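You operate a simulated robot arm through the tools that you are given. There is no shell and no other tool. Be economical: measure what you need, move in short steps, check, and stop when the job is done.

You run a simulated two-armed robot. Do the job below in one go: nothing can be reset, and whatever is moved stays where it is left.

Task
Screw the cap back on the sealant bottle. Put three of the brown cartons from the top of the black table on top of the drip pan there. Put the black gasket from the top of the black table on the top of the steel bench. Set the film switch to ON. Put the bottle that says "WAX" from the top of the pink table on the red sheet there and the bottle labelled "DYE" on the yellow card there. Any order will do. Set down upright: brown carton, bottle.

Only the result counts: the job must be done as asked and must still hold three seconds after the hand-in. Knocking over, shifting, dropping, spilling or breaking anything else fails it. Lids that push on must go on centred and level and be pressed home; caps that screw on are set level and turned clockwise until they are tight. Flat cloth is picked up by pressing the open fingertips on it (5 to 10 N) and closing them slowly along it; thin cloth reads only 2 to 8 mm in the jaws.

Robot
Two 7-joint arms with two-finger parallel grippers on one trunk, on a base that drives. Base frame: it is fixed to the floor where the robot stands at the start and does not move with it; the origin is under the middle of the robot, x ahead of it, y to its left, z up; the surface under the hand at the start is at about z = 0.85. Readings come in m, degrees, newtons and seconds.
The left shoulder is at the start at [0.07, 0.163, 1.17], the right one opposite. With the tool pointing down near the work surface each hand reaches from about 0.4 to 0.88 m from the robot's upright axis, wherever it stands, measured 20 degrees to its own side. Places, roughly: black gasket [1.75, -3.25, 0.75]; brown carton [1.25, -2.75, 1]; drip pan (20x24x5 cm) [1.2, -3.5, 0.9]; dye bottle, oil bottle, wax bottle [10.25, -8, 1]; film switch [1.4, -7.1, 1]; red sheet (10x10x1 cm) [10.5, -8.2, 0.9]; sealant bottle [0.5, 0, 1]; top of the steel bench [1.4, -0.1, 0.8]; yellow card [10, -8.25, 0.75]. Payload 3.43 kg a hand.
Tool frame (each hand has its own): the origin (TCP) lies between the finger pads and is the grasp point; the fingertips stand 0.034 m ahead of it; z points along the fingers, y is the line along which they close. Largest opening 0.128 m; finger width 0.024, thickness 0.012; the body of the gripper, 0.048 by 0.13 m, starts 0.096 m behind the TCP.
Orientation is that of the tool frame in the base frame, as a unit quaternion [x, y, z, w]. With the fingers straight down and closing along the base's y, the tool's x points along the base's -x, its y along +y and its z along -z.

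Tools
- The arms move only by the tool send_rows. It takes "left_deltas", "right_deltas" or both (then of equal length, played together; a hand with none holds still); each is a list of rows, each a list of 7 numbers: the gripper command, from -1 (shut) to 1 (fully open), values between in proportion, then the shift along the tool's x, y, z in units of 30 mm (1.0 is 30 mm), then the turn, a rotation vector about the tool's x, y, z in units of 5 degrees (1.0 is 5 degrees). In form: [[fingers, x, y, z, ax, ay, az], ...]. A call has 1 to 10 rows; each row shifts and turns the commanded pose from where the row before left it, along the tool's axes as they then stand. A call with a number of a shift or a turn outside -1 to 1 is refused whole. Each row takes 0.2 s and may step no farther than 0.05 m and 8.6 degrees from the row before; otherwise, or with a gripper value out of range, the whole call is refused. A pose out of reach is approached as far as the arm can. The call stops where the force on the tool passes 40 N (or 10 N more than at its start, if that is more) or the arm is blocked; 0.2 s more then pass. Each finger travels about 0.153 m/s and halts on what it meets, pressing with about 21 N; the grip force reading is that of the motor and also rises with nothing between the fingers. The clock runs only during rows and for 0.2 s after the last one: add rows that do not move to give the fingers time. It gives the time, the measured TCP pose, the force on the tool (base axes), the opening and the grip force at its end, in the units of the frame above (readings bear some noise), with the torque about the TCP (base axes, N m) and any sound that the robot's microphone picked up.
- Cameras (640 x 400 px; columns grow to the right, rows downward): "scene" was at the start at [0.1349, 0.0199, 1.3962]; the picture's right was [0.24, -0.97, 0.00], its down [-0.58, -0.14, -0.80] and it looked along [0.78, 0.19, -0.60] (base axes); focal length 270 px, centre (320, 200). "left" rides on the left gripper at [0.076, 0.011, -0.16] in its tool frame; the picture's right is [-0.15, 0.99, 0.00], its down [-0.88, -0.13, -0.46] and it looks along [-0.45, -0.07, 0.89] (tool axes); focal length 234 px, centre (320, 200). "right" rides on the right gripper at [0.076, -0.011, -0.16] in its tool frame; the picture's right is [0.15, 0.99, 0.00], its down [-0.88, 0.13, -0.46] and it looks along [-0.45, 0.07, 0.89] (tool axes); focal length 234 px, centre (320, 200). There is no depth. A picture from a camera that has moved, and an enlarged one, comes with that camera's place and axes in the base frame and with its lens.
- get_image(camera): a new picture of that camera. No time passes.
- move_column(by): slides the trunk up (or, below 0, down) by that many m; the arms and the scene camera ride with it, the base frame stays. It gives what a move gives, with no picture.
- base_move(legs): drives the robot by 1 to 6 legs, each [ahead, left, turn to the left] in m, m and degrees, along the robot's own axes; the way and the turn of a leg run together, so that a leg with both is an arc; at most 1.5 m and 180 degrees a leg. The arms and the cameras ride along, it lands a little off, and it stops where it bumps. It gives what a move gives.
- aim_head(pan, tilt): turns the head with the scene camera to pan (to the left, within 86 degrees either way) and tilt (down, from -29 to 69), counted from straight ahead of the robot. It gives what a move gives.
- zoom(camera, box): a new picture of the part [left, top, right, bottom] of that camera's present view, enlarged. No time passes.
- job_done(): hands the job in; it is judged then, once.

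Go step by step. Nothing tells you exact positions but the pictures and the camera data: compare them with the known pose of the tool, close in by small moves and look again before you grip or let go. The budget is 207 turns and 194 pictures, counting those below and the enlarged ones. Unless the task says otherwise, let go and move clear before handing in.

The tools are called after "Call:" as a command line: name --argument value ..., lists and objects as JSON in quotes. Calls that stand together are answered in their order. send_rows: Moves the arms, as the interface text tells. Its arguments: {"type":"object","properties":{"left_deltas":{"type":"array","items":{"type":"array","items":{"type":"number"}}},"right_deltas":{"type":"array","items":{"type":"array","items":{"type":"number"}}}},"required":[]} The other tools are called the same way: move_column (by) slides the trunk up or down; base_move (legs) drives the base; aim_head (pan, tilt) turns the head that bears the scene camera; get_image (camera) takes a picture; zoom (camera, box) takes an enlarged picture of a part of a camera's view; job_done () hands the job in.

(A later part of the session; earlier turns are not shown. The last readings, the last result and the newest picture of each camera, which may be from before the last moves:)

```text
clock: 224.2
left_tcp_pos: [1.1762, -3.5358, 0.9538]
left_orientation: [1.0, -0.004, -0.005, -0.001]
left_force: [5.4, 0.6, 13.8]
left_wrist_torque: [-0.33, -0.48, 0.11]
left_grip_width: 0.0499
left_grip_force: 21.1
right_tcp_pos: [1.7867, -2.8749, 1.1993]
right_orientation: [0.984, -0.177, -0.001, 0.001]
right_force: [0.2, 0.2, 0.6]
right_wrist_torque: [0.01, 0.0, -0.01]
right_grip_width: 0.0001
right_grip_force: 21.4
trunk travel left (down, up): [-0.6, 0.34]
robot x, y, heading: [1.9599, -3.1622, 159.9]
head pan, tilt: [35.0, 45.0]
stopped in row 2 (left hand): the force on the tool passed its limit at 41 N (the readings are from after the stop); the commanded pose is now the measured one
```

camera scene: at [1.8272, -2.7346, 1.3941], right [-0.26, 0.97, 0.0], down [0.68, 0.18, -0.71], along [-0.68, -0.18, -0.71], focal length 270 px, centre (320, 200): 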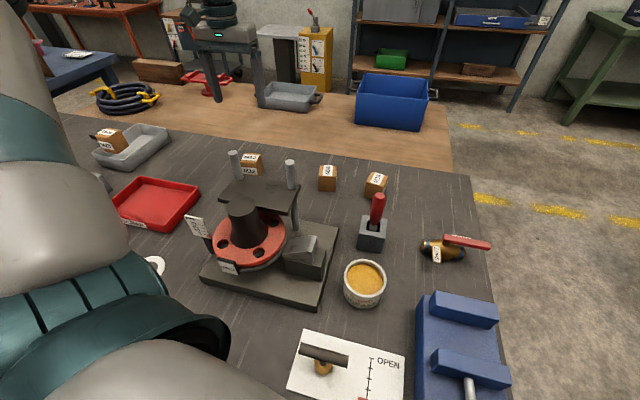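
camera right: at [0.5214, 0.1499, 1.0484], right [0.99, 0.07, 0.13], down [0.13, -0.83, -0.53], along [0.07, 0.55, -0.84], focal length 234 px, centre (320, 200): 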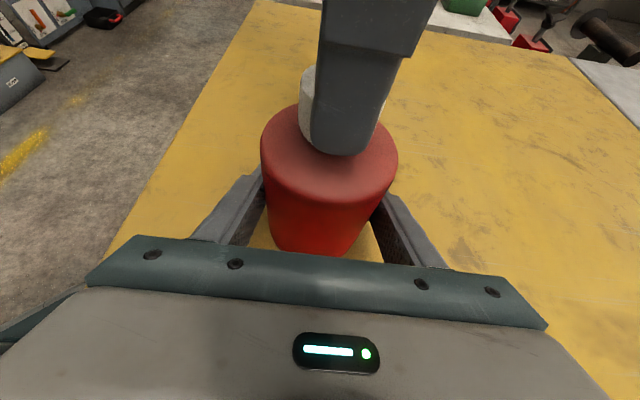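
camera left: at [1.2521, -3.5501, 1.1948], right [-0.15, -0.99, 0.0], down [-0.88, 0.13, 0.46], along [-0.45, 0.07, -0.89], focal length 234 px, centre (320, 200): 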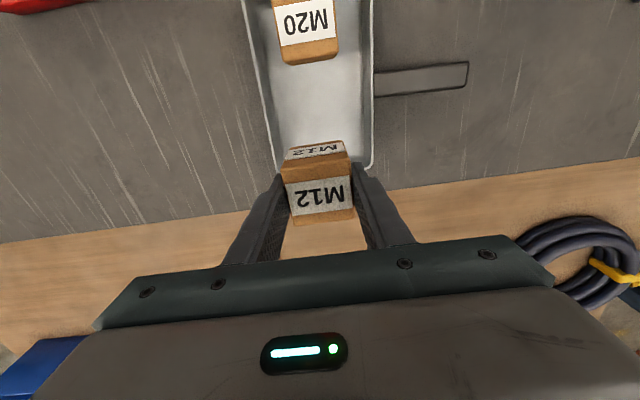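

Contact at TCP 0.954, i.e. the rim level. I ease off and open slowly, then lift.

Call:
send_rows --left_deltas '[[-0.4, 0, 0, -0.04, 0, 0, 0], [-0.21, 0, 0, 0, 0, 0, 0], [-0.17, 0, 0, 0, 0, 0, 0], [-0.1, 0, 0, 0, 0, 0, 0], [0.0, 0, 0, 0, 0, 0, 0], [0.15, 0, 0, 0, 0, 0, 0], [0.15, 0, 0, -0.5, 0, 0, 0], [0.15, 0, 0, -0.9, 0, 0, 0], [0.15, 0, 0, -0.9, 0, 0, 0], [0.15, 0, 0, -0.9, 0, 0, 0]]'

Call:
get_image --camera "left"

```text
clock: 226.4
left_tcp_pos: [1.1747, -3.5372, 1.0478]
left_orientation: [1.0, -0.004, -0.004, -0.002]
left_force: [-0.1, 0.2, -0.1]
left_wrist_torque: [0.01, -0.02, 0.02]
left_grip_width: 0.0734
left_grip_force: 0.1
right_tcp_pos: [1.7847, -2.8756, 1.1988]
right_orientation: [0.984, -0.177, -0.001, 0.001]
right_force: [1.0, 0.3, 0.5]
right_wrist_torque: [0.03, 0.01, -0.03]
right_grip_width: 0.0
right_grip_force: 21.0
trunk travel left (down, up): [-0.6, 0.34]
robot x, y, heading: [1.9662, -3.158, 159.9]
head pan, tilt: [35.0, 45.0]
```

```text
71 pictures are left
camera left: at [1.2524, -3.5502, 1.2078], right [-0.15, -0.99, 0.0], down [-0.88, 0.14, 0.46], along [-0.46, 0.07, -0.89], focal length 234 px, centre (320, 200)
```

left: 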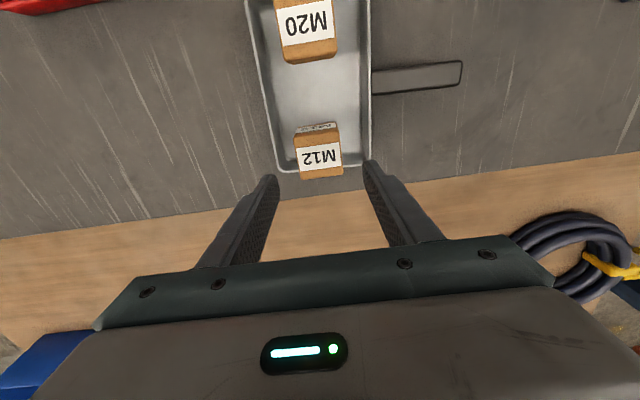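

M12 stands at the far end with about 7 cm free between it and M20. Next is M16 near [1.247, −2.743]; I raise the trunk and drive along the table.

Call:
move_column --by 0.1

Call:
base_move --legs '[[0.27, -0.743, 0]]'

Call:
send_rows --left_deltas '[[0.7, 0.8, 0, 0, 0, 0.1, 0], [0.7, 0.8, 0, 0, 0, 0, 0], [0.7, 0.6, 0, 0, 0, 0, 0], [0.7, 0, 0, 0, 0, 0, 0]]'

Call:
get_image --camera "left"

```text
clock: 227.7
left_tcp_pos: [1.1747, -3.5376, 1.1466]
left_orientation: [1.0, -0.003, -0.002, -0.002]
left_force: [0.3, 0.2, 0.8]
left_wrist_torque: [-0.01, 0.0, 0.01]
left_grip_width: 0.0736
left_grip_force: 0.0
right_tcp_pos: [1.7847, -2.8759, 1.2991]
right_orientation: [0.984, -0.177, -0.001, 0.0]
right_force: [-0.8, -0.7, 0.5]
right_wrist_torque: [0.0, -0.04, -0.01]
right_grip_width: 0.0001
right_grip_force: 21.3
trunk travel left (down, up): [-0.7, 0.24]
robot x, y, heading: [1.9592, -3.1585, 159.5]
head pan, tilt: [35.0, 45.0]
```

```text
clock: 230.8
left_tcp_pos: [1.2372, -3.0942, 1.1474]
left_orientation: [1.0, 0.031, -0.004, -0.003]
left_force: [0.1, 0.0, -0.2]
left_wrist_torque: [0.01, 0.02, 0.0]
left_grip_width: 0.0738
left_grip_force: 0.0
right_tcp_pos: [1.802, -2.3934, 1.2999]
right_orientation: [0.99, -0.144, -0.002, 0.0]
right_force: [-0.2, -0.5, -1.1]
right_wrist_torque: [0.01, 0.03, 0.01]
right_grip_width: 0.0001
right_grip_force: 21.0
trunk travel left (down, up): [-0.7, 0.24]
robot x, y, heading: [1.9966, -2.6634, 163.5]
head pan, tilt: [35.0, 45.0]
stopped in leg 1: the robot was blocked; the commanded pose is now the measured one
```

```text
clock: 231.8
left_tcp_pos: [1.3033, -3.0894, 1.1475]
left_orientation: [1.0, 0.031, 0.001, -0.002]
left_force: [0.6, 0.2, 1.6]
left_wrist_torque: [0.0, 0.01, -0.01]
left_grip_width: 0.1088
left_grip_force: 0.1
right_tcp_pos: [1.8014, -2.393, 1.3]
right_orientation: [0.99, -0.144, 0.0, 0.0]
right_force: [-1.2, -0.4, 0.0]
right_wrist_torque: [0.0, 0.02, 0.05]
right_grip_width: 0.0
right_grip_force: 20.8
trunk travel left (down, up): [-0.7, 0.24]
robot x, y, heading: [1.9965, -2.6611, 163.4]
head pan, tilt: [35.0, 45.0]
```

```text
70 pictures are left
camera left: at [1.3793, -3.0967, 1.3078], right [-0.09, -1.0, -0.01], down [-0.89, 0.07, 0.45], along [-0.45, 0.04, -0.89], focal length 234 px, centre (320, 200)
```

left: 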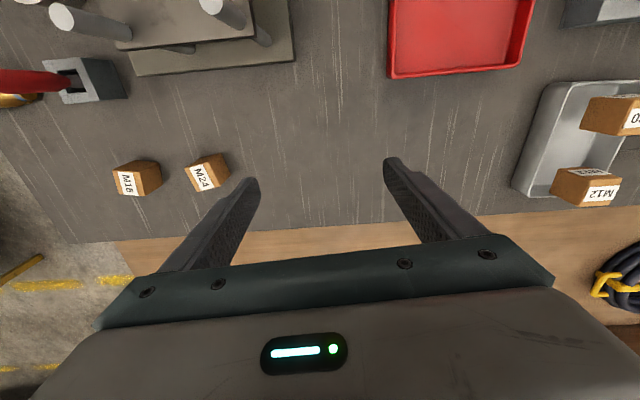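

The base bumped, presumably on the table's corner leg, but nothing moved on the table. M24 at [1.25, −2.874] is within reach from here, so I use it instead: move above it and match its 16° turn.

Call:
send_rows --left_deltas '[[0.7, -0.165, -0.91, 0, 0, 0, 0], [0.7, -0.165, -0.91, 0, 0, 0, 0], [0.7, -0.165, -0.91, 0, 0, 0, 0], [0.7, -0.165, -0.91, 0, 0, 0, 0], [0.7, -0.165, -0.91, 0, 0, 0, 0], [0.7, -0.165, -0.91, 0, 0, 0, 0], [0.7, -0.165, -0.91, 0, 0, 0, 0], [0.7, -0.165, -0.91, 0, 0, 0, -0.9], [0.7, 0, 0, 0, 0, 0, -0.9], [0.7, 0, 0, 0, 0, 0, -0.8]]'

Call:
get_image --camera "left"

```text
clock: 234.0
left_tcp_pos: [1.2499, -2.8755, 1.1483]
left_orientation: [0.989, 0.145, 0.003, -0.001]
left_force: [-0.2, -0.2, -0.7]
left_wrist_torque: [0.02, 0.02, -0.01]
left_grip_width: 0.1087
left_grip_force: 0.0
right_tcp_pos: [1.7998, -2.3913, 1.2972]
right_orientation: [0.989, -0.145, -0.001, 0.001]
right_force: [0.3, 0.2, 0.7]
right_wrist_torque: [0.0, 0.01, -0.02]
right_grip_width: 0.0
right_grip_force: 21.2
trunk travel left (down, up): [-0.7, 0.24]
robot x, y, heading: [1.9958, -2.6596, 163.2]
head pan, tilt: [35.0, 45.0]
```

```text
69 pictures are left
camera left: at [1.3242, -2.8643, 1.3081], right [0.14, -0.99, 0.0], down [-0.88, -0.13, 0.45], along [-0.45, -0.06, -0.89], focal length 234 px, centre (320, 200)
```

left: 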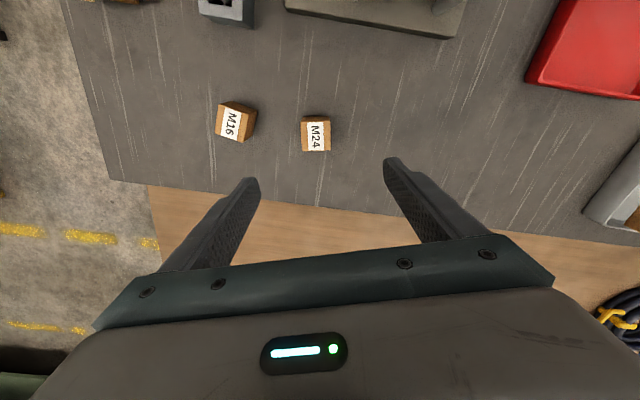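

M24 is aligned with the hand, 1 cm off. I correct, descend and grip it.

Call:
send_rows --left_deltas '[[0.6, -0.25, -0.42, 0.9, 0, 0, 0], [0.6, 0, 0, 0.9, 0, 0, 0], [0.6, 0, 0, 0.9, 0, 0, 0], [0.6, 0, 0, 0.9, 0, 0, 0], [0.6, 0, 0, 0.9, 0, 0, 0], [0.6, 0, 0, 0.9, 0, 0, 0], [0.6, 0, 0, 0.9, 0, 0, 0], [0.6, 0, 0, 0.9, 0, 0, 0], [0.6, 0, 0, 0.85, 0, 0, 0], [0.6, 0, 0, 0, 0, 0, 0]]'

Call:
get_image --camera "left"

```text
clock: 236.2
left_tcp_pos: [1.2409, -2.8623, 0.9063]
left_orientation: [0.99, 0.143, 0.002, -0.002]
left_force: [-0.4, 0.0, -0.4]
left_wrist_torque: [0.02, 0.03, -0.02]
left_grip_width: 0.1024
left_grip_force: 0.0
right_tcp_pos: [1.8013, -2.3914, 1.299]
right_orientation: [0.989, -0.145, 0.0, 0.0]
right_force: [0.1, 0.5, -0.3]
right_wrist_torque: [0.01, 0.05, -0.03]
right_grip_width: 0.0
right_grip_force: 20.6
trunk travel left (down, up): [-0.7, 0.24]
robot x, y, heading: [1.9972, -2.6634, 163.4]
head pan, tilt: [35.0, 45.0]
```

```text
68 pictures are left
camera left: at [1.3161, -2.8528, 1.0675], right [0.14, -0.99, 0.0], down [-0.88, -0.13, 0.45], along [-0.45, -0.06, -0.89], focal length 234 px, centre (320, 200)
```

left: 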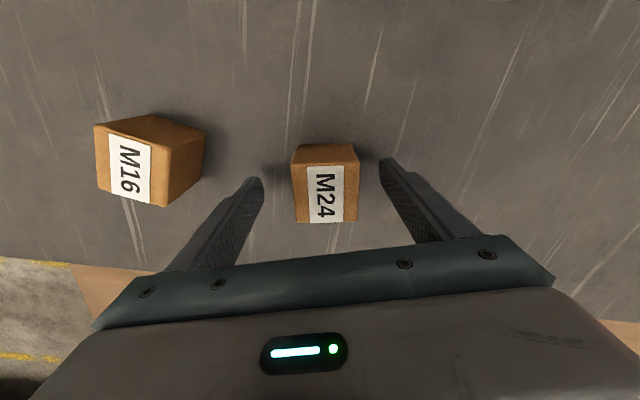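

M24 is between the fingers. I close, lift, and drive back to the pan.

Call:
send_rows --left_deltas '[[0.3, 0, 0, 0, 0, 0, 0], [0.1, 0, 0, 0, 0, 0, 0], [-0.1, 0, 0, 0, 0, 0, 0], [-0.3, 0, 0, 0, 0, 0, 0], [-0.4, 0, 0, 0, 0, 0, 0], [-0.4, 0, 0, -0.6, 0, 0, 0], [-0.4, 0, 0, -0.9, 0, 0, 0], [-0.4, 0, 0, -0.9, 0, 0, 0], [-0.4, 0, 0, -0.9, 0, 0, 0], [-0.4, 0, 0, -0.9, 0, 0, 0]]'

Call:
send_rows --left_deltas '[[-0.4, 0, 0, -0.9, 0, 0, 0], [-0.4, 0, 0, -0.9, 0, 0, 0], [-0.4, 0, 0, -0.9, 0, 0, 0], [-0.4, 0, 0, -0.9, 0, 0, 0], [-0.4, 0, 0, 0, 0, 0, 0]]'

Call:
base_move --legs '[[-0.11, 0.487, 0], [0, 0, -3.4]]'

Call:
send_rows --left_deltas '[[-0.4, 0, 0, 0, 0, 0, 0.9], [-0.4, 0, 0, 0, 0, 0, 0.9], [-0.4, 0, 0, 0, 0, 0, 0.8], [-0.4, 0, 0, 0, 0, 0, 0]]'

```text
clock: 238.4
left_tcp_pos: [1.2368, -2.8636, 1.0346]
left_orientation: [0.99, 0.143, 0.002, -0.002]
left_force: [0.4, 0.5, -2.5]
left_wrist_torque: [0.03, 0.0, -0.01]
left_grip_width: 0.0496
left_grip_force: 21.4
right_tcp_pos: [1.8013, -2.3908, 1.2994]
right_orientation: [0.99, -0.144, -0.002, 0.0]
right_force: [-0.1, -0.6, 0.2]
right_wrist_torque: [0.02, -0.01, 0.02]
right_grip_width: 0.0
right_grip_force: 20.7
trunk travel left (down, up): [-0.7, 0.24]
robot x, y, heading: [2.0015, -2.6637, 163.2]
head pan, tilt: [35.0, 45.0]
```

```text
clock: 239.6
left_tcp_pos: [1.2371, -2.8651, 1.1402]
left_orientation: [0.99, 0.143, 0.002, -0.003]
left_force: [-0.4, -0.6, -3.1]
left_wrist_torque: [-0.01, -0.04, -0.02]
left_grip_width: 0.0494
left_grip_force: 20.7
right_tcp_pos: [1.8011, -2.3918, 1.2985]
right_orientation: [0.989, -0.145, 0.0, 0.0]
right_force: [0.0, 1.3, -0.6]
right_wrist_torque: [-0.02, -0.01, 0.04]
right_grip_width: 0.0002
right_grip_force: 21.7
trunk travel left (down, up): [-0.7, 0.24]
robot x, y, heading: [1.9963, -2.6605, 163.4]
head pan, tilt: [35.0, 45.0]
```

```text
clock: 243.0
left_tcp_pos: [1.1937, -3.3136, 1.1415]
left_orientation: [0.994, 0.113, 0.003, -0.001]
left_force: [1.2, -0.3, -3.9]
left_wrist_torque: [0.02, -0.02, -0.03]
left_grip_width: 0.0498
left_grip_force: 20.7
right_tcp_pos: [1.7838, -2.8762, 1.2995]
right_orientation: [0.985, -0.174, -0.001, -0.001]
right_force: [-0.7, 0.4, 0.2]
right_wrist_torque: [0.0, -0.04, 0.04]
right_grip_width: 0.0002
right_grip_force: 21.6
trunk travel left (down, up): [-0.7, 0.24]
robot x, y, heading: [1.9661, -3.1581, 159.9]
head pan, tilt: [35.0, 45.0]
```

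```text
clock: 244.0
left_tcp_pos: [1.1953, -3.3157, 1.1414]
left_orientation: [1.0, 0.001, 0.002, -0.002]
left_force: [-0.2, 0.5, -3.1]
left_wrist_torque: [0.02, 0.05, 0.02]
left_grip_width: 0.0499
left_grip_force: 20.7
right_tcp_pos: [1.7834, -2.8766, 1.2993]
right_orientation: [0.985, -0.174, -0.001, 0.0]
right_force: [0.1, 0.5, 0.2]
right_wrist_torque: [0.02, 0.01, -0.02]
right_grip_width: 0.0
right_grip_force: 20.9
trunk travel left (down, up): [-0.7, 0.24]
robot x, y, heading: [1.9648, -3.1551, 159.8]
head pan, tilt: [35.0, 45.0]
```

I bring M24 over the gap between the two cartons on the pan.

Call:
send_rows --left_deltas '[[-0.4, 0.167, 0.93, 0, 0, 0, 0], [-0.4, 0.167, 0.93, 0, 0, 0, 0], [-0.4, 0.167, 0.93, 0, 0, 0, 0], [-0.4, 0.167, 0.93, 0, 0, 0, 0], [-0.4, 0.167, 0.93, 0, 0, 0, 0], [-0.4, 0.167, 0.93, 0, 0, 0, 0], [-0.4, 0.167, 0.93, 0, 0, 0, 0], [-0.4, 0.167, 0.93, 0.8, 0, 0, 0], [-0.4, 0, 0, 0.9, 0, 0, 0], [-0.4, 0, 0, 0, 0, 0, 0]]'

Call:
get_image --camera "left"

Call:
zoom --camera "scene" --box '[150, 60, 310, 160]'

```text
clock: 246.2
left_tcp_pos: [1.2337, -3.5352, 1.0893]
left_orientation: [1.0, 0.001, 0.002, -0.003]
left_force: [0.2, -0.3, -2.6]
left_wrist_torque: [0.0, 0.01, -0.02]
left_grip_width: 0.0494
left_grip_force: 21.0
right_tcp_pos: [1.785, -2.8757, 1.2988]
right_orientation: [0.985, -0.173, -0.001, 0.001]
right_force: [0.0, 1.1, -0.7]
right_wrist_torque: [0.01, 0.0, 0.03]
right_grip_width: 0.0002
right_grip_force: 21.5
trunk travel left (down, up): [-0.7, 0.24]
robot x, y, heading: [1.9658, -3.1525, 159.9]
head pan, tilt: [35.0, 45.0]
```

```text
67 pictures are left
camera left: at [1.3101, -3.5478, 1.2495], right [-0.14, -0.99, -0.01], down [-0.88, 0.13, 0.45], along [-0.45, 0.07, -0.89], focal length 234 px, centre (320, 200)
```

left: 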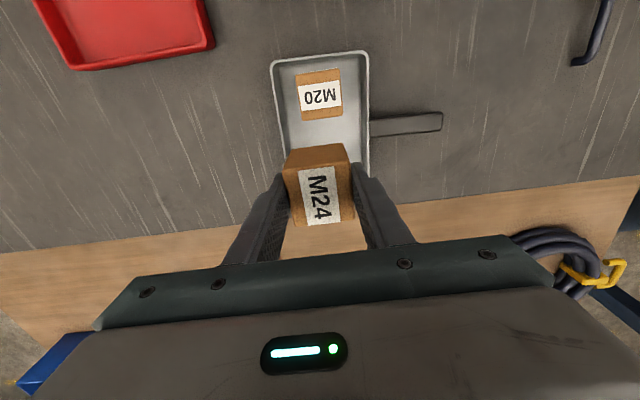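

```text
4.00 times, centred on (230, 110) of scene
camera zoom: at [1.839, -3.1605, 1.4341], right [-0.26, 0.97, 0.0], down [0.68, 0.18, -0.71], along [-0.68, -0.18, -0.71], focal length 1078 px, centre (680, 560)
```

zoom: 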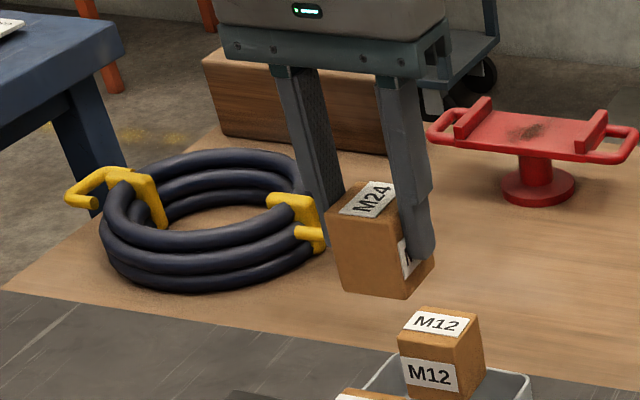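

M24 lines up with the gap. I lower it to just above the pan level.

Call:
send_rows --left_deltas '[[-0.4, 0, 0.05, 0.9, 0, 0, 0], [-0.4, 0, 0, 0.9, 0, 0, 0], [-0.4, 0, 0, 0.9, 0, 0, 0], [-0.4, 0, 0, 0.8, 0, 0, 0], [-0.4, 0, 0, 0.5, 0, 0, 0], [-0.4, 0, 0, 0.2, 0, 0, 0], [-0.4, 0, 0, 0, 0, 0, 0]]'

Call:
send_rows --left_deltas '[[-0.4, 0, 0, 0.07, 0, 0, 0], [-0.4, 0, 0, 0, 0, 0, 0]]'

Call:
zoom --camera "scene" --box '[170, 80, 330, 180]'

```text
clock: 247.8
left_tcp_pos: [1.2347, -3.5379, 0.9629]
left_orientation: [1.0, 0.001, 0.002, -0.002]
left_force: [-0.1, -0.3, -2.8]
left_wrist_torque: [0.0, 0.0, 0.01]
left_grip_width: 0.0498
left_grip_force: 20.5
right_tcp_pos: [1.7838, -2.8764, 1.2987]
right_orientation: [0.985, -0.174, -0.001, 0.0]
right_force: [0.7, 0.6, 0.2]
right_wrist_torque: [-0.01, -0.01, 0.01]
right_grip_width: 0.0
right_grip_force: 20.8
trunk travel left (down, up): [-0.7, 0.24]
robot x, y, heading: [1.9642, -3.1566, 159.8]
head pan, tilt: [35.0, 45.0]
```

```text
clock: 248.4
left_tcp_pos: [1.2349, -3.5377, 0.9617]
left_orientation: [1.0, 0.001, 0.002, -0.003]
left_force: [-0.1, 0.4, -3.3]
left_wrist_torque: [-0.03, 0.0, 0.0]
left_grip_width: 0.05
left_grip_force: 20.6
right_tcp_pos: [1.7834, -2.8756, 1.2985]
right_orientation: [0.985, -0.174, -0.001, 0.0]
right_force: [-0.8, 0.1, 0.1]
right_wrist_torque: [0.01, -0.01, 0.01]
right_grip_width: 0.0
right_grip_force: 21.3
trunk travel left (down, up): [-0.7, 0.24]
robot x, y, heading: [1.9634, -3.1575, 160.1]
head pan, tilt: [35.0, 45.0]
```

```text
4.00 times, centred on (250, 130) of scene
camera zoom: at [1.8385, -3.1607, 1.434], right [-0.26, 0.97, 0.0], down [0.68, 0.18, -0.71], along [-0.68, -0.18, -0.71], focal length 1078 px, centre (600, 480)
```

zoom: 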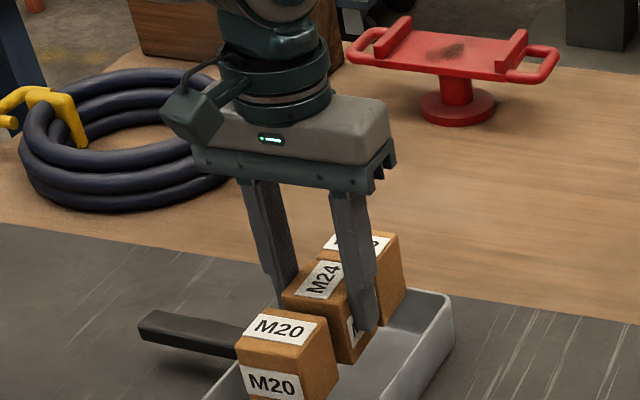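

M24 fits between the others. I lower the last millimetres until contact.

Call:
send_rows --left_deltas '[[-0.4, 0, 0, 0.08, 0, 0, 0], [-0.4, 0, 0, 0, 0, 0, 0]]'

Call:
send_rows --left_deltas '[[-0.4, 0, 0, 0.07, 0, 0, 0], [-0.4, 0, 0, 0, 0, 0, 0]]'

```text
clock: 249.0
left_tcp_pos: [1.2357, -3.5378, 0.9587]
left_orientation: [1.0, 0.001, 0.002, -0.003]
left_force: [-1.1, 0.5, -3.2]
left_wrist_torque: [0.01, 0.02, -0.01]
left_grip_width: 0.0499
left_grip_force: 20.7
right_tcp_pos: [1.7843, -2.8759, 1.2981]
right_orientation: [0.985, -0.173, -0.001, -0.001]
right_force: [-0.2, 0.4, 0.5]
right_wrist_torque: [0.03, 0.0, 0.01]
right_grip_width: 0.0
right_grip_force: 21.1
trunk travel left (down, up): [-0.7, 0.24]
robot x, y, heading: [1.9667, -3.1552, 159.9]
head pan, tilt: [35.0, 45.0]
```

```text
clock: 249.6
left_tcp_pos: [1.2366, -3.5374, 0.9564]
left_orientation: [1.0, 0.001, 0.002, -0.002]
left_force: [-0.9, -2.3, 4.8]
left_wrist_torque: [-0.29, -0.11, -0.06]
left_grip_width: 0.0497
left_grip_force: 21.0
right_tcp_pos: [1.7849, -2.8749, 1.2986]
right_orientation: [0.985, -0.174, -0.002, 0.001]
right_force: [-0.3, -0.4, 1.3]
right_wrist_torque: [-0.01, 0.0, 0.02]
right_grip_width: 0.0
right_grip_force: 20.9
trunk travel left (down, up): [-0.7, 0.24]
robot x, y, heading: [1.9646, -3.1529, 159.9]
head pan, tilt: [35.0, 45.0]
```

Contact at 4.8 N. I open slowly and lift away, then check all three.

Call:
send_rows --left_deltas '[[-0.21, 0, 0, 0, 0, 0, 0], [-0.17, 0, 0, 0, 0, 0, 0], [-0.1, 0, 0, 0, 0, 0, 0], [0.0, 0, 0, 0, 0, 0, 0], [0.1, 0, 0, 0, 0, 0, 0], [0.1, 0, 0, -0.5, 0, 0, 0], [0.1, 0, 0, -0.9, 0, 0, 0], [0.1, 0, 0, -0.9, 0, 0, 0], [0.1, 0, 0, -0.9, 0, 0, 0], [0.1, 0, 0, -0.9, 0, 0, 0]]'

Call:
zoom --camera "scene" --box '[170, 80, 330, 180]'

```text
clock: 251.8
left_tcp_pos: [1.2365, -3.538, 1.0806]
left_orientation: [1.0, 0.001, 0.002, -0.002]
left_force: [0.7, -1.1, 0.8]
left_wrist_torque: [-0.04, -0.01, -0.02]
left_grip_width: 0.0703
left_grip_force: 0.0
right_tcp_pos: [1.7853, -2.8746, 1.2981]
right_orientation: [0.985, -0.173, -0.002, 0.001]
right_force: [-0.9, -0.2, 0.4]
right_wrist_torque: [-0.01, 0.02, 0.03]
right_grip_width: 0.0
right_grip_force: 21.0
trunk travel left (down, up): [-0.7, 0.24]
robot x, y, heading: [1.9638, -3.1542, 159.7]
head pan, tilt: [35.0, 45.0]
```

```text
4.00 times, centred on (250, 130) of scene
camera zoom: at [1.8396, -3.1602, 1.4341], right [-0.26, 0.97, 0.0], down [0.68, 0.18, -0.71], along [-0.68, -0.18, -0.71], focal length 1078 px, centre (600, 480)
```

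zoom: 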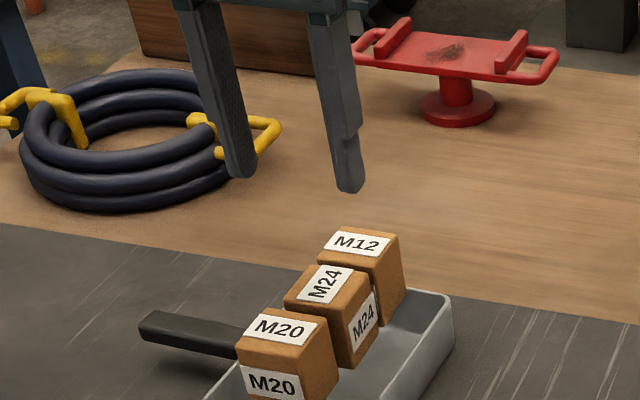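

All three cartons stand on the pan. Next is the black gasket; I zoom in on it.

Call:
zoom --camera "scene" --box '[220, 250, 348, 350]'

```text
4.00 times, centred on (284, 300) of scene
camera zoom: at [1.8396, -3.1602, 1.4341], right [-0.26, 0.97, 0.0], down [0.68, 0.18, -0.71], along [-0.68, -0.18, -0.71], focal length 1078 px, centre (464, -200)
```

zoom: 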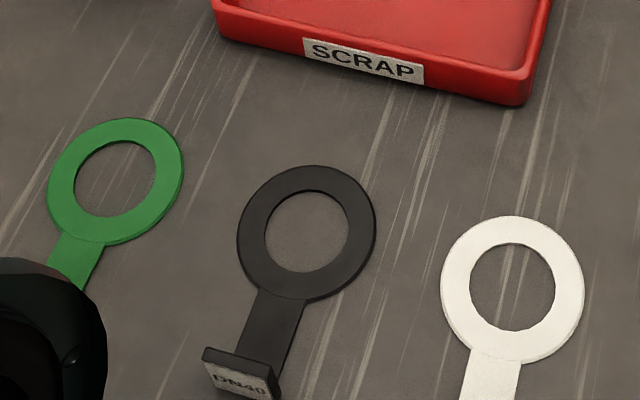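

The black gasket has an upright tag plate at its tab end, near [1.698, −3.31], facing along x; I'll grip that plate with the fingers closing along x. First I back the base away so the hand can work close in.

Call:
send_rows --left_deltas '[[0.1, 0, 0, -0.9, 0, 0, 0], [0.1, 0, 0, -0.9, 0, 0, 0], [0.1, 0, 0, 0, 0, 0, 0]]'

Call:
base_move --legs '[[-0.12, 0, 0], [0, 0, 20], [-0.08, -0.1, 0]]'

Call:
send_rows --left_deltas '[[0.1, 0, 0, 0, 0, 0, 1], [0.1, 0, 0, 0, 0, 0, 1], [0.1, 0, 0, 0, 0, 0, 1], [0.1, 0, 0, 0, 0, 0, 1], [0.1, 0, 0, 0, 0, 0, 1], [0.1, 0, 0, 0, 0, 0, 1], [0.1, 0, 0, 0, 0, 0, 1], [0.1, 0, 0, 0, 0, 0, 1], [0.1, 0, 0, 0, 0, 0, 1], [0.1, 0, 0, 0, 0, 0, 1]]'

```text
clock: 252.6
left_tcp_pos: [1.2353, -3.5388, 1.1325]
left_orientation: [1.0, 0.0, 0.003, -0.003]
left_force: [0.2, 0.6, 0.2]
left_wrist_torque: [0.0, -0.01, -0.01]
left_grip_width: 0.0704
left_grip_force: 0.1
right_tcp_pos: [1.7833, -2.8755, 1.2984]
right_orientation: [0.985, -0.174, 0.0, 0.0]
right_force: [0.1, -0.6, -0.7]
right_wrist_torque: [-0.01, -0.02, 0.02]
right_grip_width: 0.0
right_grip_force: 21.2
trunk travel left (down, up): [-0.7, 0.24]
robot x, y, heading: [1.9644, -3.1561, 160.2]
head pan, tilt: [35.0, 45.0]
```

```text
clock: 255.8
left_tcp_pos: [1.6044, -3.7094, 1.1326]
left_orientation: [0.984, 0.176, 0.003, -0.003]
left_force: [0.0, -0.9, -0.1]
left_wrist_torque: [0.02, -0.01, 0.01]
left_grip_width: 0.0706
left_grip_force: 0.0
right_tcp_pos: [1.8905, -2.8985, 1.2993]
right_orientation: [1.0, 0.001, -0.001, 0.0]
right_force: [0.2, -0.4, -0.6]
right_wrist_torque: [0.01, -0.03, 0.0]
right_grip_width: 0.0
right_grip_force: 21.4
trunk travel left (down, up): [-0.7, 0.24]
robot x, y, heading: [2.1551, -3.094, -179.9]
head pan, tilt: [35.0, 45.0]
```

```text
clock: 258.0
left_tcp_pos: [1.6047, -3.7102, 1.1342]
left_orientation: [0.967, -0.256, 0.0, -0.003]
left_force: [0.1, -0.3, -1.3]
left_wrist_torque: [-0.01, -0.02, 0.01]
left_grip_width: 0.0704
left_grip_force: 0.1
right_tcp_pos: [1.8916, -2.8971, 1.2989]
right_orientation: [1.0, 0.002, -0.002, 0.0]
right_force: [-0.6, 0.6, 0.5]
right_wrist_torque: [0.0, 0.0, 0.04]
right_grip_width: 0.0
right_grip_force: 21.2
trunk travel left (down, up): [-0.7, 0.24]
robot x, y, heading: [2.157, -3.095, -179.9]
head pan, tilt: [35.0, 45.0]
```

I finish turning the hand to close along x, then move it above the tag plate.

Call:
send_rows --left_deltas '[[0.1, 0, 0, 0, 0, 0, 1], [0.1, 0, 0, 0, 0, 0, 1], [0.1, 0, 0, 0, 0, 0, 1], [0.1, 0, 0, 0, 0, 0, 1], [0.1, 0, 0, 0, 0, 0, 1], [0.1, 0, 0, 0, 0, 0, 1], [0.1, 0, 0, 0, 0, 0, 1], [0.1, 0, 0, 0, 0, 0, 1], [0.1, 0, 0, 0, 0, 0, 1], [0.1, 0, 0, 0, 0, 0, 1]]'

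Call:
send_rows --left_deltas '[[0.1, 0, 0, 0, 0, 0, 1], [0.1, 0, 0, 0, 0, 0, 1], [0.1, -1, -0.4, 0, 0, 0, 0], [0.1, -1, -0.4, 0, 0, 0, 0], [0.1, -1, -0.4, 0, 0, 0, 0], [0.1, -1, -0.4, 0, 0, 0, 0], [0.1, -1, -0.4, 0, 0, 0, 0], [0.1, -1, -0.4, 0, 0, 0, 0], [0.1, -1, -0.4, 0, 0, 0, 0], [0.1, -1, -0.3, 0, 0, 0, 0]]'

Call:
send_rows --left_deltas '[[0.1, -0.9, 0, 0.4, 0, 0, 0], [0.1, -0.9, 0, 0.4, 0, 0, 0], [0.1, -0.9, 0, 0.4, 0, 0, 0], [0.1, -0.9, 0, 0.4, 0, 0, 0], [0.1, -0.9, 0, 0.4, 0, 0, 0], [0.1, 0, 0, 0, 0, 0, 0]]'

Call:
get_image --camera "left"

```text
clock: 260.2
left_tcp_pos: [1.6056, -3.7094, 1.1343]
left_orientation: [0.767, -0.642, -0.001, -0.003]
left_force: [0.5, -0.3, -0.6]
left_wrist_torque: [-0.03, -0.03, 0.03]
left_grip_width: 0.0704
left_grip_force: 0.1
right_tcp_pos: [1.8935, -2.8977, 1.2986]
right_orientation: [1.0, 0.002, -0.001, 0.0]
right_force: [-0.6, 0.1, -0.3]
right_wrist_torque: [0.01, 0.01, -0.01]
right_grip_width: 0.0002
right_grip_force: 21.0
trunk travel left (down, up): [-0.7, 0.24]
robot x, y, heading: [2.1575, -3.1014, -180.1]
head pan, tilt: [35.0, 45.0]
```

```text
clock: 262.4
left_tcp_pos: [1.6982, -3.4699, 1.1363]
left_orientation: [0.709, -0.705, -0.001, -0.002]
left_force: [0.1, -0.7, 0.5]
left_wrist_torque: [0.0, -0.01, 0.03]
left_grip_width: 0.0702
left_grip_force: 0.0
right_tcp_pos: [1.8923, -2.8963, 1.2988]
right_orientation: [1.0, 0.002, -0.001, 0.001]
right_force: [-0.7, 0.6, 0.9]
right_wrist_torque: [-0.03, 0.03, -0.01]
right_grip_width: 0.0
right_grip_force: 21.2
trunk travel left (down, up): [-0.7, 0.24]
robot x, y, heading: [2.1611, -3.1, -179.6]
head pan, tilt: [35.0, 45.0]
```

```text
clock: 263.8
left_tcp_pos: [1.6973, -3.3346, 1.0729]
left_orientation: [0.709, -0.705, -0.002, -0.003]
left_force: [0.6, 0.5, 0.3]
left_wrist_torque: [0.02, 0.02, 0.0]
left_grip_width: 0.0704
left_grip_force: 0.0
right_tcp_pos: [1.8925, -2.8983, 1.2987]
right_orientation: [1.0, 0.002, -0.001, 0.0]
right_force: [0.2, 0.1, 0.1]
right_wrist_torque: [0.03, -0.01, 0.01]
right_grip_width: 0.0001
right_grip_force: 21.2
trunk travel left (down, up): [-0.7, 0.24]
robot x, y, heading: [2.1536, -3.0976, -180.1]
head pan, tilt: [35.0, 45.0]
```

```text
62 pictures are left
camera left: at [1.6875, -3.4117, 1.2331], right [-0.99, 0.14, 0.0], down [0.13, 0.88, 0.46], along [0.07, 0.46, -0.89], focal length 234 px, centre (320, 200)
```

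left: 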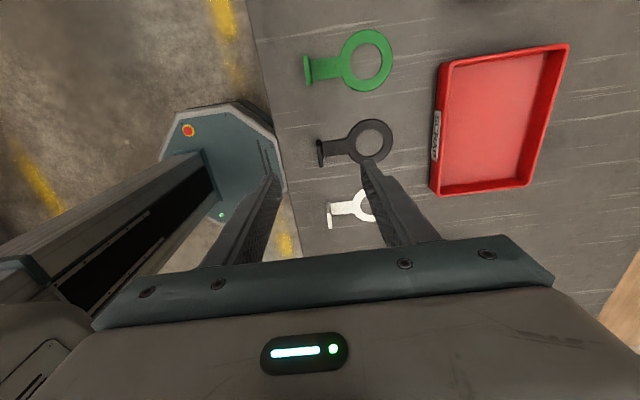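

The tag plate is clearly visible at [1.703, −3.309]. I centre over it and descend to just above grip height.

Call:
send_rows --left_deltas '[[0.0, -0.85, -0.2, 0.9, 0, 0, 0], [0.0, 0, 0, 0.9, 0, 0, 0], [0.0, 0, 0, 0.9, 0, 0, 0], [0.0, 0, 0, 0.9, 0, 0, 0], [0.0, 0, 0, 0.9, 0, 0, 0], [0.0, 0, 0, 0.9, 0, 0, 0], [0.0, 0, 0, 0.2, 0, 0, 0], [0.0, 0, 0, 0, 0, 0, 0]]'

Call:
get_image --camera "left"

```text
clock: 265.6
left_tcp_pos: [1.7048, -3.3069, 0.9075]
left_orientation: [0.709, -0.705, -0.001, -0.002]
left_force: [-0.6, 1.0, 0.5]
left_wrist_torque: [0.0, 0.07, 0.0]
left_grip_width: 0.0639
left_grip_force: 0.0
right_tcp_pos: [1.8924, -2.8966, 1.2986]
right_orientation: [1.0, 0.002, -0.001, 0.0]
right_force: [-0.1, -0.1, 0.2]
right_wrist_torque: [-0.01, 0.02, 0.01]
right_grip_width: 0.0001
right_grip_force: 21.4
trunk travel left (down, up): [-0.7, 0.24]
robot x, y, heading: [2.1581, -3.0972, -179.8]
head pan, tilt: [35.0, 45.0]
```

```text
61 pictures are left
camera left: at [1.6931, -3.3841, 1.0671], right [-0.99, 0.14, 0.0], down [0.13, 0.88, 0.46], along [0.07, 0.46, -0.89], focal length 234 px, centre (320, 200)
```

left: 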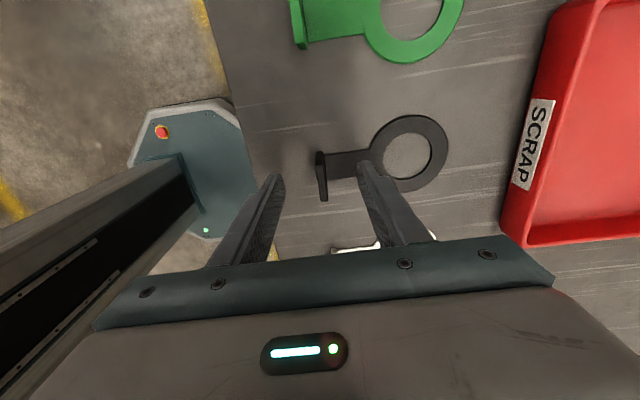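

The plate is centred between the fingers. I lower 11 mm and close gently.

Call:
send_rows --left_deltas '[[0.0, 0, 0.03, 0.3, 0, 0, 0], [-0.3, 0, 0, 0.07, 0, 0, 0], [-0.5, 0, 0, 0, 0, 0, 0], [-0.7, 0, 0, 0, 0, 0, 0], [-0.8, 0, 0, 0, 0, 0, 0], [-0.9, 0, 0, 0, 0, 0, 0], [-1, 0, 0, 0, 0, 0, 0], [-1, 0, 0, 0, 0, 0, 0]]'

Call:
get_image --camera "left"

```text
clock: 267.4
left_tcp_pos: [1.7028, -3.3065, 0.896]
left_orientation: [0.71, -0.705, -0.001, -0.003]
left_force: [-1.0, 1.0, 0.8]
left_wrist_torque: [0.0, 0.04, -0.04]
left_grip_width: 0.0059
left_grip_force: 21.0
right_tcp_pos: [1.892, -2.8964, 1.2997]
right_orientation: [1.0, 0.002, -0.001, 0.001]
right_force: [-0.3, 0.6, 0.4]
right_wrist_torque: [0.01, 0.03, 0.02]
right_grip_width: 0.0
right_grip_force: 20.6
trunk travel left (down, up): [-0.7, 0.24]
robot x, y, heading: [2.1564, -3.0966, -180.0]
head pan, tilt: [35.0, 45.0]
```

```text
60 pictures are left
camera left: at [1.6926, -3.384, 1.0558], right [-0.99, 0.14, 0.0], down [0.13, 0.88, 0.46], along [0.07, 0.46, -0.89], focal length 234 px, centre (320, 200)
```

left: 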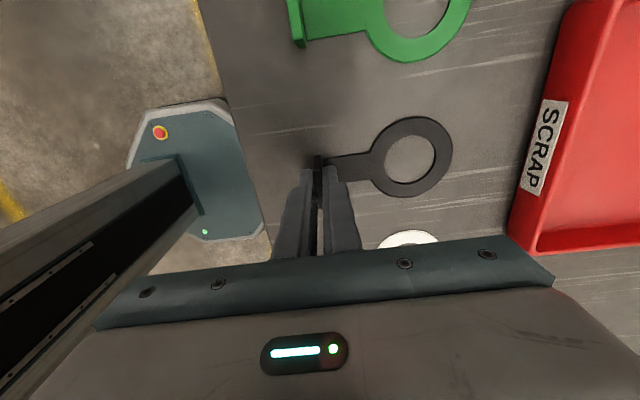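

The gasket's tag is gripped (5.9 mm). I lift it, back off and drive along the far side toward the steel bench.

Call:
send_rows --left_deltas '[[-1, 0, 0, -0.4, 0, 0, 0], [-1, 0, 0, -0.9, 0, 0, 0], [-1, 0, 0, -0.9, 0, 0, 0], [-1, 0, 0, -0.9, 0, 0, 0], [-1, 0, 0, -0.9, 0, 0, 0], [-1, 0, 0, -0.9, 0, 0, 0], [-1, 0, 0, -0.9, 0, 0, 0], [-1, 0, 0, -0.9, 0, 0, 0], [-1, 0, 0, -0.9, 0, 0, 0], [-1, 0, 0, 0, 0, 0, 0]]'

Call:
base_move --legs '[[-0.55, 0, 0], [0, -1.3, 0], [0, -1.2, 0]]'

Call:
aim_head --pan 0 --tilt 32

Call:
get_image --camera "scene"

```text
clock: 269.6
left_tcp_pos: [1.7017, -3.3086, 1.1258]
left_orientation: [0.709, -0.705, -0.001, -0.003]
left_force: [-0.2, -0.8, 0.2]
left_wrist_torque: [0.03, -0.05, 0.03]
left_grip_width: 0.0058
left_grip_force: 21.4
right_tcp_pos: [1.8915, -2.8979, 1.2995]
right_orientation: [1.0, 0.002, 0.0, -0.001]
right_force: [0.3, -0.8, -0.5]
right_wrist_torque: [0.02, -0.05, 0.0]
right_grip_width: 0.0
right_grip_force: 21.5
trunk travel left (down, up): [-0.7, 0.24]
robot x, y, heading: [2.1565, -3.0998, -179.8]
head pan, tilt: [35.0, 45.0]
```

```text
clock: 284.4
left_tcp_pos: [2.2528, -0.8433, 1.1247]
left_orientation: [0.708, -0.706, -0.001, -0.003]
left_force: [-0.2, 0.6, 0.0]
left_wrist_torque: [-0.02, -0.04, -0.02]
left_grip_width: 0.0058
left_grip_force: 21.2
right_tcp_pos: [2.4428, -0.4321, 1.2991]
right_orientation: [1.0, 0.001, -0.001, 0.0]
right_force: [-0.4, -0.5, 0.6]
right_wrist_torque: [-0.01, 0.0, 0.01]
right_grip_width: 0.0
right_grip_force: 21.1
trunk travel left (down, up): [-0.7, 0.24]
robot x, y, heading: [2.7071, -0.6351, 180.0]
head pan, tilt: [35.0, 45.0]
```

```text
clock: 285.4
left_tcp_pos: [2.2528, -0.8436, 1.1257]
left_orientation: [0.708, -0.706, -0.001, -0.003]
left_force: [-0.9, -0.8, -0.4]
left_wrist_torque: [-0.01, -0.01, -0.01]
left_grip_width: 0.0056
left_grip_force: 21.6
right_tcp_pos: [2.4412, -0.4345, 1.2985]
right_orientation: [1.0, 0.001, -0.002, 0.0]
right_force: [-1.1, 0.0, 1.0]
right_wrist_torque: [0.0, 0.0, 0.0]
right_grip_width: 0.0001
right_grip_force: 21.0
trunk travel left (down, up): [-0.7, 0.24]
robot x, y, heading: [2.7079, -0.6368, 180.3]
head pan, tilt: [0.0, 32.0]
```

```text
59 pictures are left
camera scene: at [2.5682, -0.6364, 1.4535], right [0.0, 1.0, 0.0], down [0.53, 0.0, -0.85], along [-0.85, 0.0, -0.53], focal length 270 px, centre (320, 200)
```

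scene: 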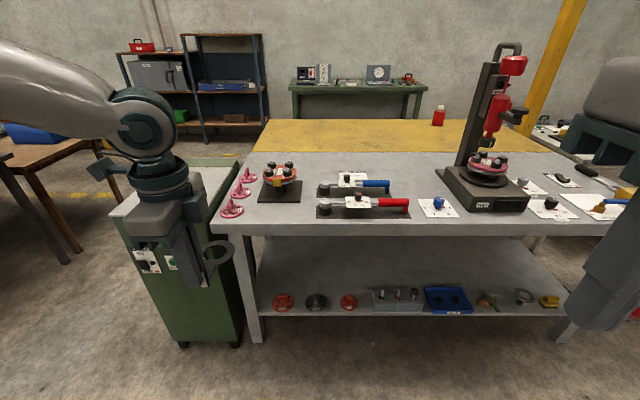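

I see the steel bench from its far side; the front strip around [1.69, −0.78], between the pink knobs and the red-handled tool, is free. I turn the hand back 90° so the gasket lies along the strip, then drive up.

Call:
send_rows --left_deltas '[[-1, 0, 0, 0, 0, 0, -1], [-1, 0, 0, 0, 0, 0, -1], [-1, 0, 0, 0, 0, 0, -1], [-1, 0, 0, 0, 0, 0, -1], [-1, 0, 0, 0, 0, 0, -1], [-1, 0, 0, 0, 0, 0, -1], [-1, 0, 0, 0, 0, 0, -1], [-1, 0, 0, 0, 0, 0, -1], [-1, 0, 0, 0, 0, 0, -1], [-1, 0, 0, 0, 0, 0, -1]]'

Call:
send_rows --left_deltas '[[-1, 0, 0, 0, 0, 0, -1], [-1, 0, 0, 0, 0, 0, -1], [-1, 0, 0, 0, 0, 0, -1], [-1, 0, 0, 0, 0, 0, -1], [-1, 0, 0, 0, 0, 0, -1], [-1, 0, 0, 0, 0, 0, -1], [-1, 0, 0, 0, 0, 0, -1], [-1, 0, 0, 0, 0, 0, -1], [-1, 0, 0, 0, 0, 0, 0]]'

Call:
base_move --legs '[[0, -0.2, 0], [0.53, 0, 0]]'

Call:
send_rows --left_deltas '[[-1, -0.3, 0.8, 0.5, 0, 0, 0], [-1, -0.3, 0.8, 0.5, 0, 0, 0], [-1, -0.3, 0.8, 0.5, 0, 0, 0], [-1, 0, 0.6, 0.5, 0, 0, 0], [-1, 0, 0, 0, 0, 0, 0]]'

Call:
get_image --camera "left"

```text
clock: 287.6
left_tcp_pos: [2.2531, -0.8436, 1.1253]
left_orientation: [0.94, -0.34, 0.0, -0.003]
left_force: [-1.3, -0.6, -0.8]
left_wrist_torque: [-0.01, 0.02, 0.0]
left_grip_width: 0.0057
left_grip_force: 21.5
right_tcp_pos: [2.4418, -0.4331, 1.2975]
right_orientation: [1.0, 0.0, -0.001, 0.0]
right_force: [0.2, -0.7, 0.1]
right_wrist_torque: [0.01, 0.03, 0.0]
right_grip_width: 0.0
right_grip_force: 20.9
trunk travel left (down, up): [-0.7, 0.24]
robot x, y, heading: [2.7072, -0.6321, 179.9]
head pan, tilt: [0.0, 32.0]
```

```text
clock: 289.6
left_tcp_pos: [2.2525, -0.844, 1.1251]
left_orientation: [1.0, 0.002, 0.0, -0.003]
left_force: [0.1, -0.2, 0.1]
left_wrist_torque: [0.02, 0.0, 0.0]
left_grip_width: 0.0059
left_grip_force: 21.1
right_tcp_pos: [2.4421, -0.4335, 1.2983]
right_orientation: [1.0, 0.0, -0.001, 0.0]
right_force: [0.3, 1.0, 0.1]
right_wrist_torque: [0.02, 0.01, 0.03]
right_grip_width: 0.0
right_grip_force: 21.1
trunk travel left (down, up): [-0.7, 0.24]
robot x, y, heading: [2.7058, -0.633, 180.2]
head pan, tilt: [0.0, 32.0]
```

```text
clock: 293.9
left_tcp_pos: [1.7201, -0.6475, 1.1255]
left_orientation: [1.0, 0.002, 0.001, -0.004]
left_force: [-0.1, -0.1, 0.0]
left_wrist_torque: [-0.04, -0.05, 0.03]
left_grip_width: 0.0061
left_grip_force: 20.6
right_tcp_pos: [1.9091, -0.2369, 1.2986]
right_orientation: [1.0, 0.002, 0.0, 0.001]
right_force: [0.1, 0.3, 0.3]
right_wrist_torque: [-0.02, 0.02, -0.04]
right_grip_width: 0.0004
right_grip_force: 21.1
trunk travel left (down, up): [-0.7, 0.24]
robot x, y, heading: [2.1745, -0.4356, -179.7]
head pan, tilt: [0.0, 32.0]
```

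```text
clock: 295.1
left_tcp_pos: [1.6927, -0.7356, 1.0645]
left_orientation: [1.0, 0.002, 0.001, -0.003]
left_force: [-0.5, 0.2, -1.0]
left_wrist_torque: [-0.03, -0.02, 0.01]
left_grip_width: 0.0061
left_grip_force: 21.1
right_tcp_pos: [1.9085, -0.2356, 1.298]
right_orientation: [1.0, 0.002, -0.001, 0.0]
right_force: [0.9, 0.6, 0.7]
right_wrist_torque: [-0.02, -0.03, -0.01]
right_grip_width: 0.0
right_grip_force: 21.0
trunk travel left (down, up): [-0.7, 0.24]
robot x, y, heading: [2.177, -0.4367, -179.6]
head pan, tilt: [0.0, 32.0]
```

```text
58 pictures are left
camera left: at [1.7694, -0.7476, 1.2252], right [-0.14, -0.99, -0.01], down [-0.88, 0.12, 0.45], along [-0.45, 0.07, -0.89], focal length 234 px, centre (320, 200)
```

left: 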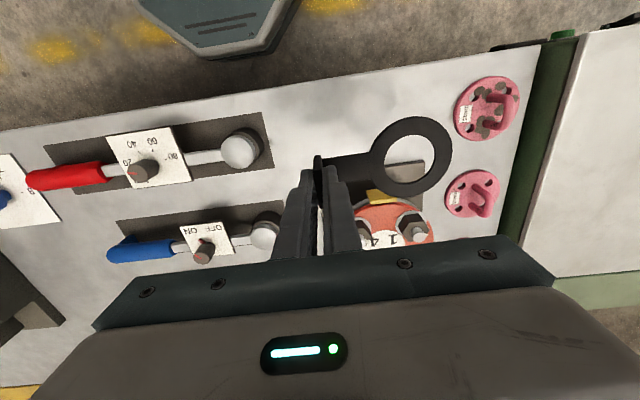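

The gasket hangs over the free strip with clearance all round. I lower it toward the bench.

Call:
send_rows --left_deltas '[[-1, 0.1, 0, 0.9, 0, 0, 0], [-1, 0, 0, 0.9, 0, 0, 0], [-1, 0, 0, 0.9, 0, 0, 0], [-1, 0, 0, 0.9, 0, 0, 0], [-1, 0, 0, 0.9, 0, 0, 0], [-1, 0, 0, 0.5, 0, 0, 0], [-1, 0, 0, 0, 0, 0, 0]]'

Call:
get_image --camera "left"

```text
clock: 296.7
left_tcp_pos: [1.6973, -0.7355, 0.9147]
left_orientation: [1.0, 0.002, 0.001, -0.002]
left_force: [-0.3, 0.0, -0.2]
left_wrist_torque: [0.03, 0.01, 0.0]
left_grip_width: 0.0058
left_grip_force: 21.3
right_tcp_pos: [1.9094, -0.236, 1.2986]
right_orientation: [1.0, 0.002, 0.0, 0.002]
right_force: [-0.3, -0.2, 0.7]
right_wrist_torque: [-0.02, 0.02, 0.01]
right_grip_width: 0.0001
right_grip_force: 21.2
trunk travel left (down, up): [-0.7, 0.24]
robot x, y, heading: [2.1759, -0.4376, -179.9]
head pan, tilt: [0.0, 32.0]
```

```text
57 pictures are left
camera left: at [1.7736, -0.7471, 1.0745], right [-0.14, -0.99, -0.01], down [-0.88, 0.12, 0.46], along [-0.45, 0.07, -0.89], focal length 234 px, centre (320, 200)
```

left: 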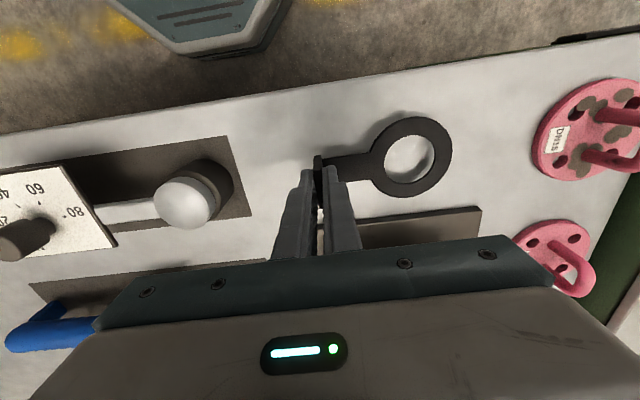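

Good clearance. I step down until I feel the bench.

Call:
send_rows --left_deltas '[[-1, 0, 0, 0.3, 0, 0, 0], [-1, 0, 0, 0.1, 0, 0, 0], [-1, 0, 0, 0, 0, 0, 0]]'

Call:
send_rows --left_deltas '[[-1, 0, 0, 0.1, 0, 0, 0], [-1, 0, 0, 0.06, 0, 0, 0], [-1, 0, 0, 0, 0, 0, 0]]'

Call:
send_rows --left_deltas '[[-1, 0, 0, 0.07, 0, 0, 0], [-1, 0, 0, 0, 0, 0, 0]]'

```text
clock: 297.5
left_tcp_pos: [1.6957, -0.7352, 0.9035]
left_orientation: [1.0, 0.002, 0.001, -0.002]
left_force: [0.2, -0.5, -0.8]
left_wrist_torque: [0.0, 0.03, 0.0]
left_grip_width: 0.006
left_grip_force: 21.0
right_tcp_pos: [1.9087, -0.2374, 1.2987]
right_orientation: [1.0, 0.001, -0.001, 0.002]
right_force: [0.6, 0.1, -0.7]
right_wrist_torque: [0.02, -0.03, 0.0]
right_grip_width: 0.0
right_grip_force: 20.4
trunk travel left (down, up): [-0.7, 0.24]
robot x, y, heading: [2.1762, -0.4419, -179.8]
head pan, tilt: [0.0, 32.0]
```

```text
clock: 298.3
left_tcp_pos: [1.697, -0.7356, 0.8989]
left_orientation: [1.0, 0.003, 0.001, -0.002]
left_force: [0.5, -0.3, -0.7]
left_wrist_torque: [0.05, -0.02, -0.03]
left_grip_width: 0.006
left_grip_force: 21.2
right_tcp_pos: [1.9107, -0.2357, 1.2986]
right_orientation: [1.0, 0.002, 0.0, 0.001]
right_force: [0.1, 0.7, 0.2]
right_wrist_torque: [0.01, 0.0, -0.01]
right_grip_width: 0.0002
right_grip_force: 20.7
trunk travel left (down, up): [-0.7, 0.24]
robot x, y, heading: [2.1755, -0.4391, -179.9]
head pan, tilt: [0.0, 32.0]
```

```text
clock: 298.9
left_tcp_pos: [1.6969, -0.7357, 0.8959]
left_orientation: [1.0, 0.001, 0.001, -0.002]
left_force: [0.0, -0.5, 5.5]
left_wrist_torque: [-0.23, 0.12, -0.01]
left_grip_width: 0.0059
left_grip_force: 21.2
right_tcp_pos: [1.9103, -0.2361, 1.2991]
right_orientation: [1.0, 0.002, -0.001, 0.002]
right_force: [0.2, 1.2, 0.0]
right_wrist_torque: [-0.02, -0.01, -0.01]
right_grip_width: 0.0001
right_grip_force: 20.5
trunk travel left (down, up): [-0.7, 0.24]
robot x, y, heading: [2.1738, -0.4392, -180.0]
head pan, tilt: [0.0, 32.0]
```

Contact at 5.5 N. I open and lift away.

Call:
send_rows --left_deltas '[[-0.85, 0, 0, 0, 0, 0, 0], [-0.7, 0, 0, 0, 0, 0, 0], [-0.4, 0, 0, 0, 0, 0, 0], [-0.4, 0, 0, -0.4, 0, 0, 0], [-0.4, 0, 0, -0.9, 0, 0, 0], [-0.4, 0, 0, -0.9, 0, 0, 0], [-0.4, 0, 0, -0.9, 0, 0, 0], [-0.4, 0, 0, -0.9, 0, 0, 0], [-0.4, 0, 0, -0.9, 0, 0, 0], [-0.4, 0, 0, -0.9, 0, 0, 0]]'

Call:
get_image --camera "left"

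```text
clock: 301.1
left_tcp_pos: [1.6971, -0.737, 1.0707]
left_orientation: [1.0, 0.002, 0.001, -0.003]
left_force: [-0.2, 0.0, 0.0]
left_wrist_torque: [0.01, -0.02, -0.01]
left_grip_width: 0.0384
left_grip_force: 0.1
right_tcp_pos: [1.9112, -0.2363, 1.2994]
right_orientation: [1.0, 0.002, -0.002, 0.002]
right_force: [-0.4, 0.1, 0.1]
right_wrist_torque: [0.02, 0.05, 0.0]
right_grip_width: 0.0
right_grip_force: 21.0
trunk travel left (down, up): [-0.7, 0.24]
robot x, y, heading: [2.1748, -0.4369, -179.9]
head pan, tilt: [0.0, 32.0]
```

```text
56 pictures are left
camera left: at [1.7742, -0.749, 1.2292], right [-0.14, -0.99, -0.01], down [-0.88, 0.12, 0.45], along [-0.45, 0.07, -0.89], focal length 234 px, centre (320, 200)
```

left: 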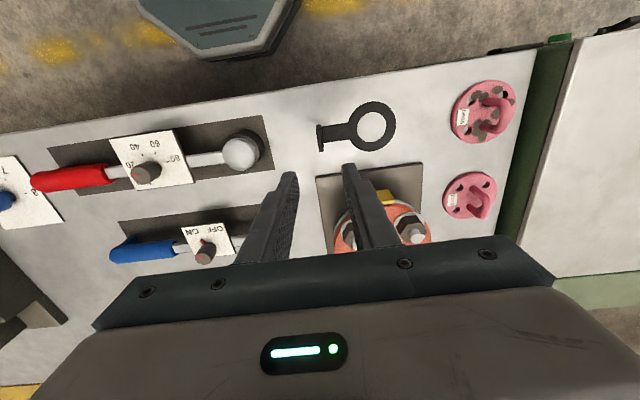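

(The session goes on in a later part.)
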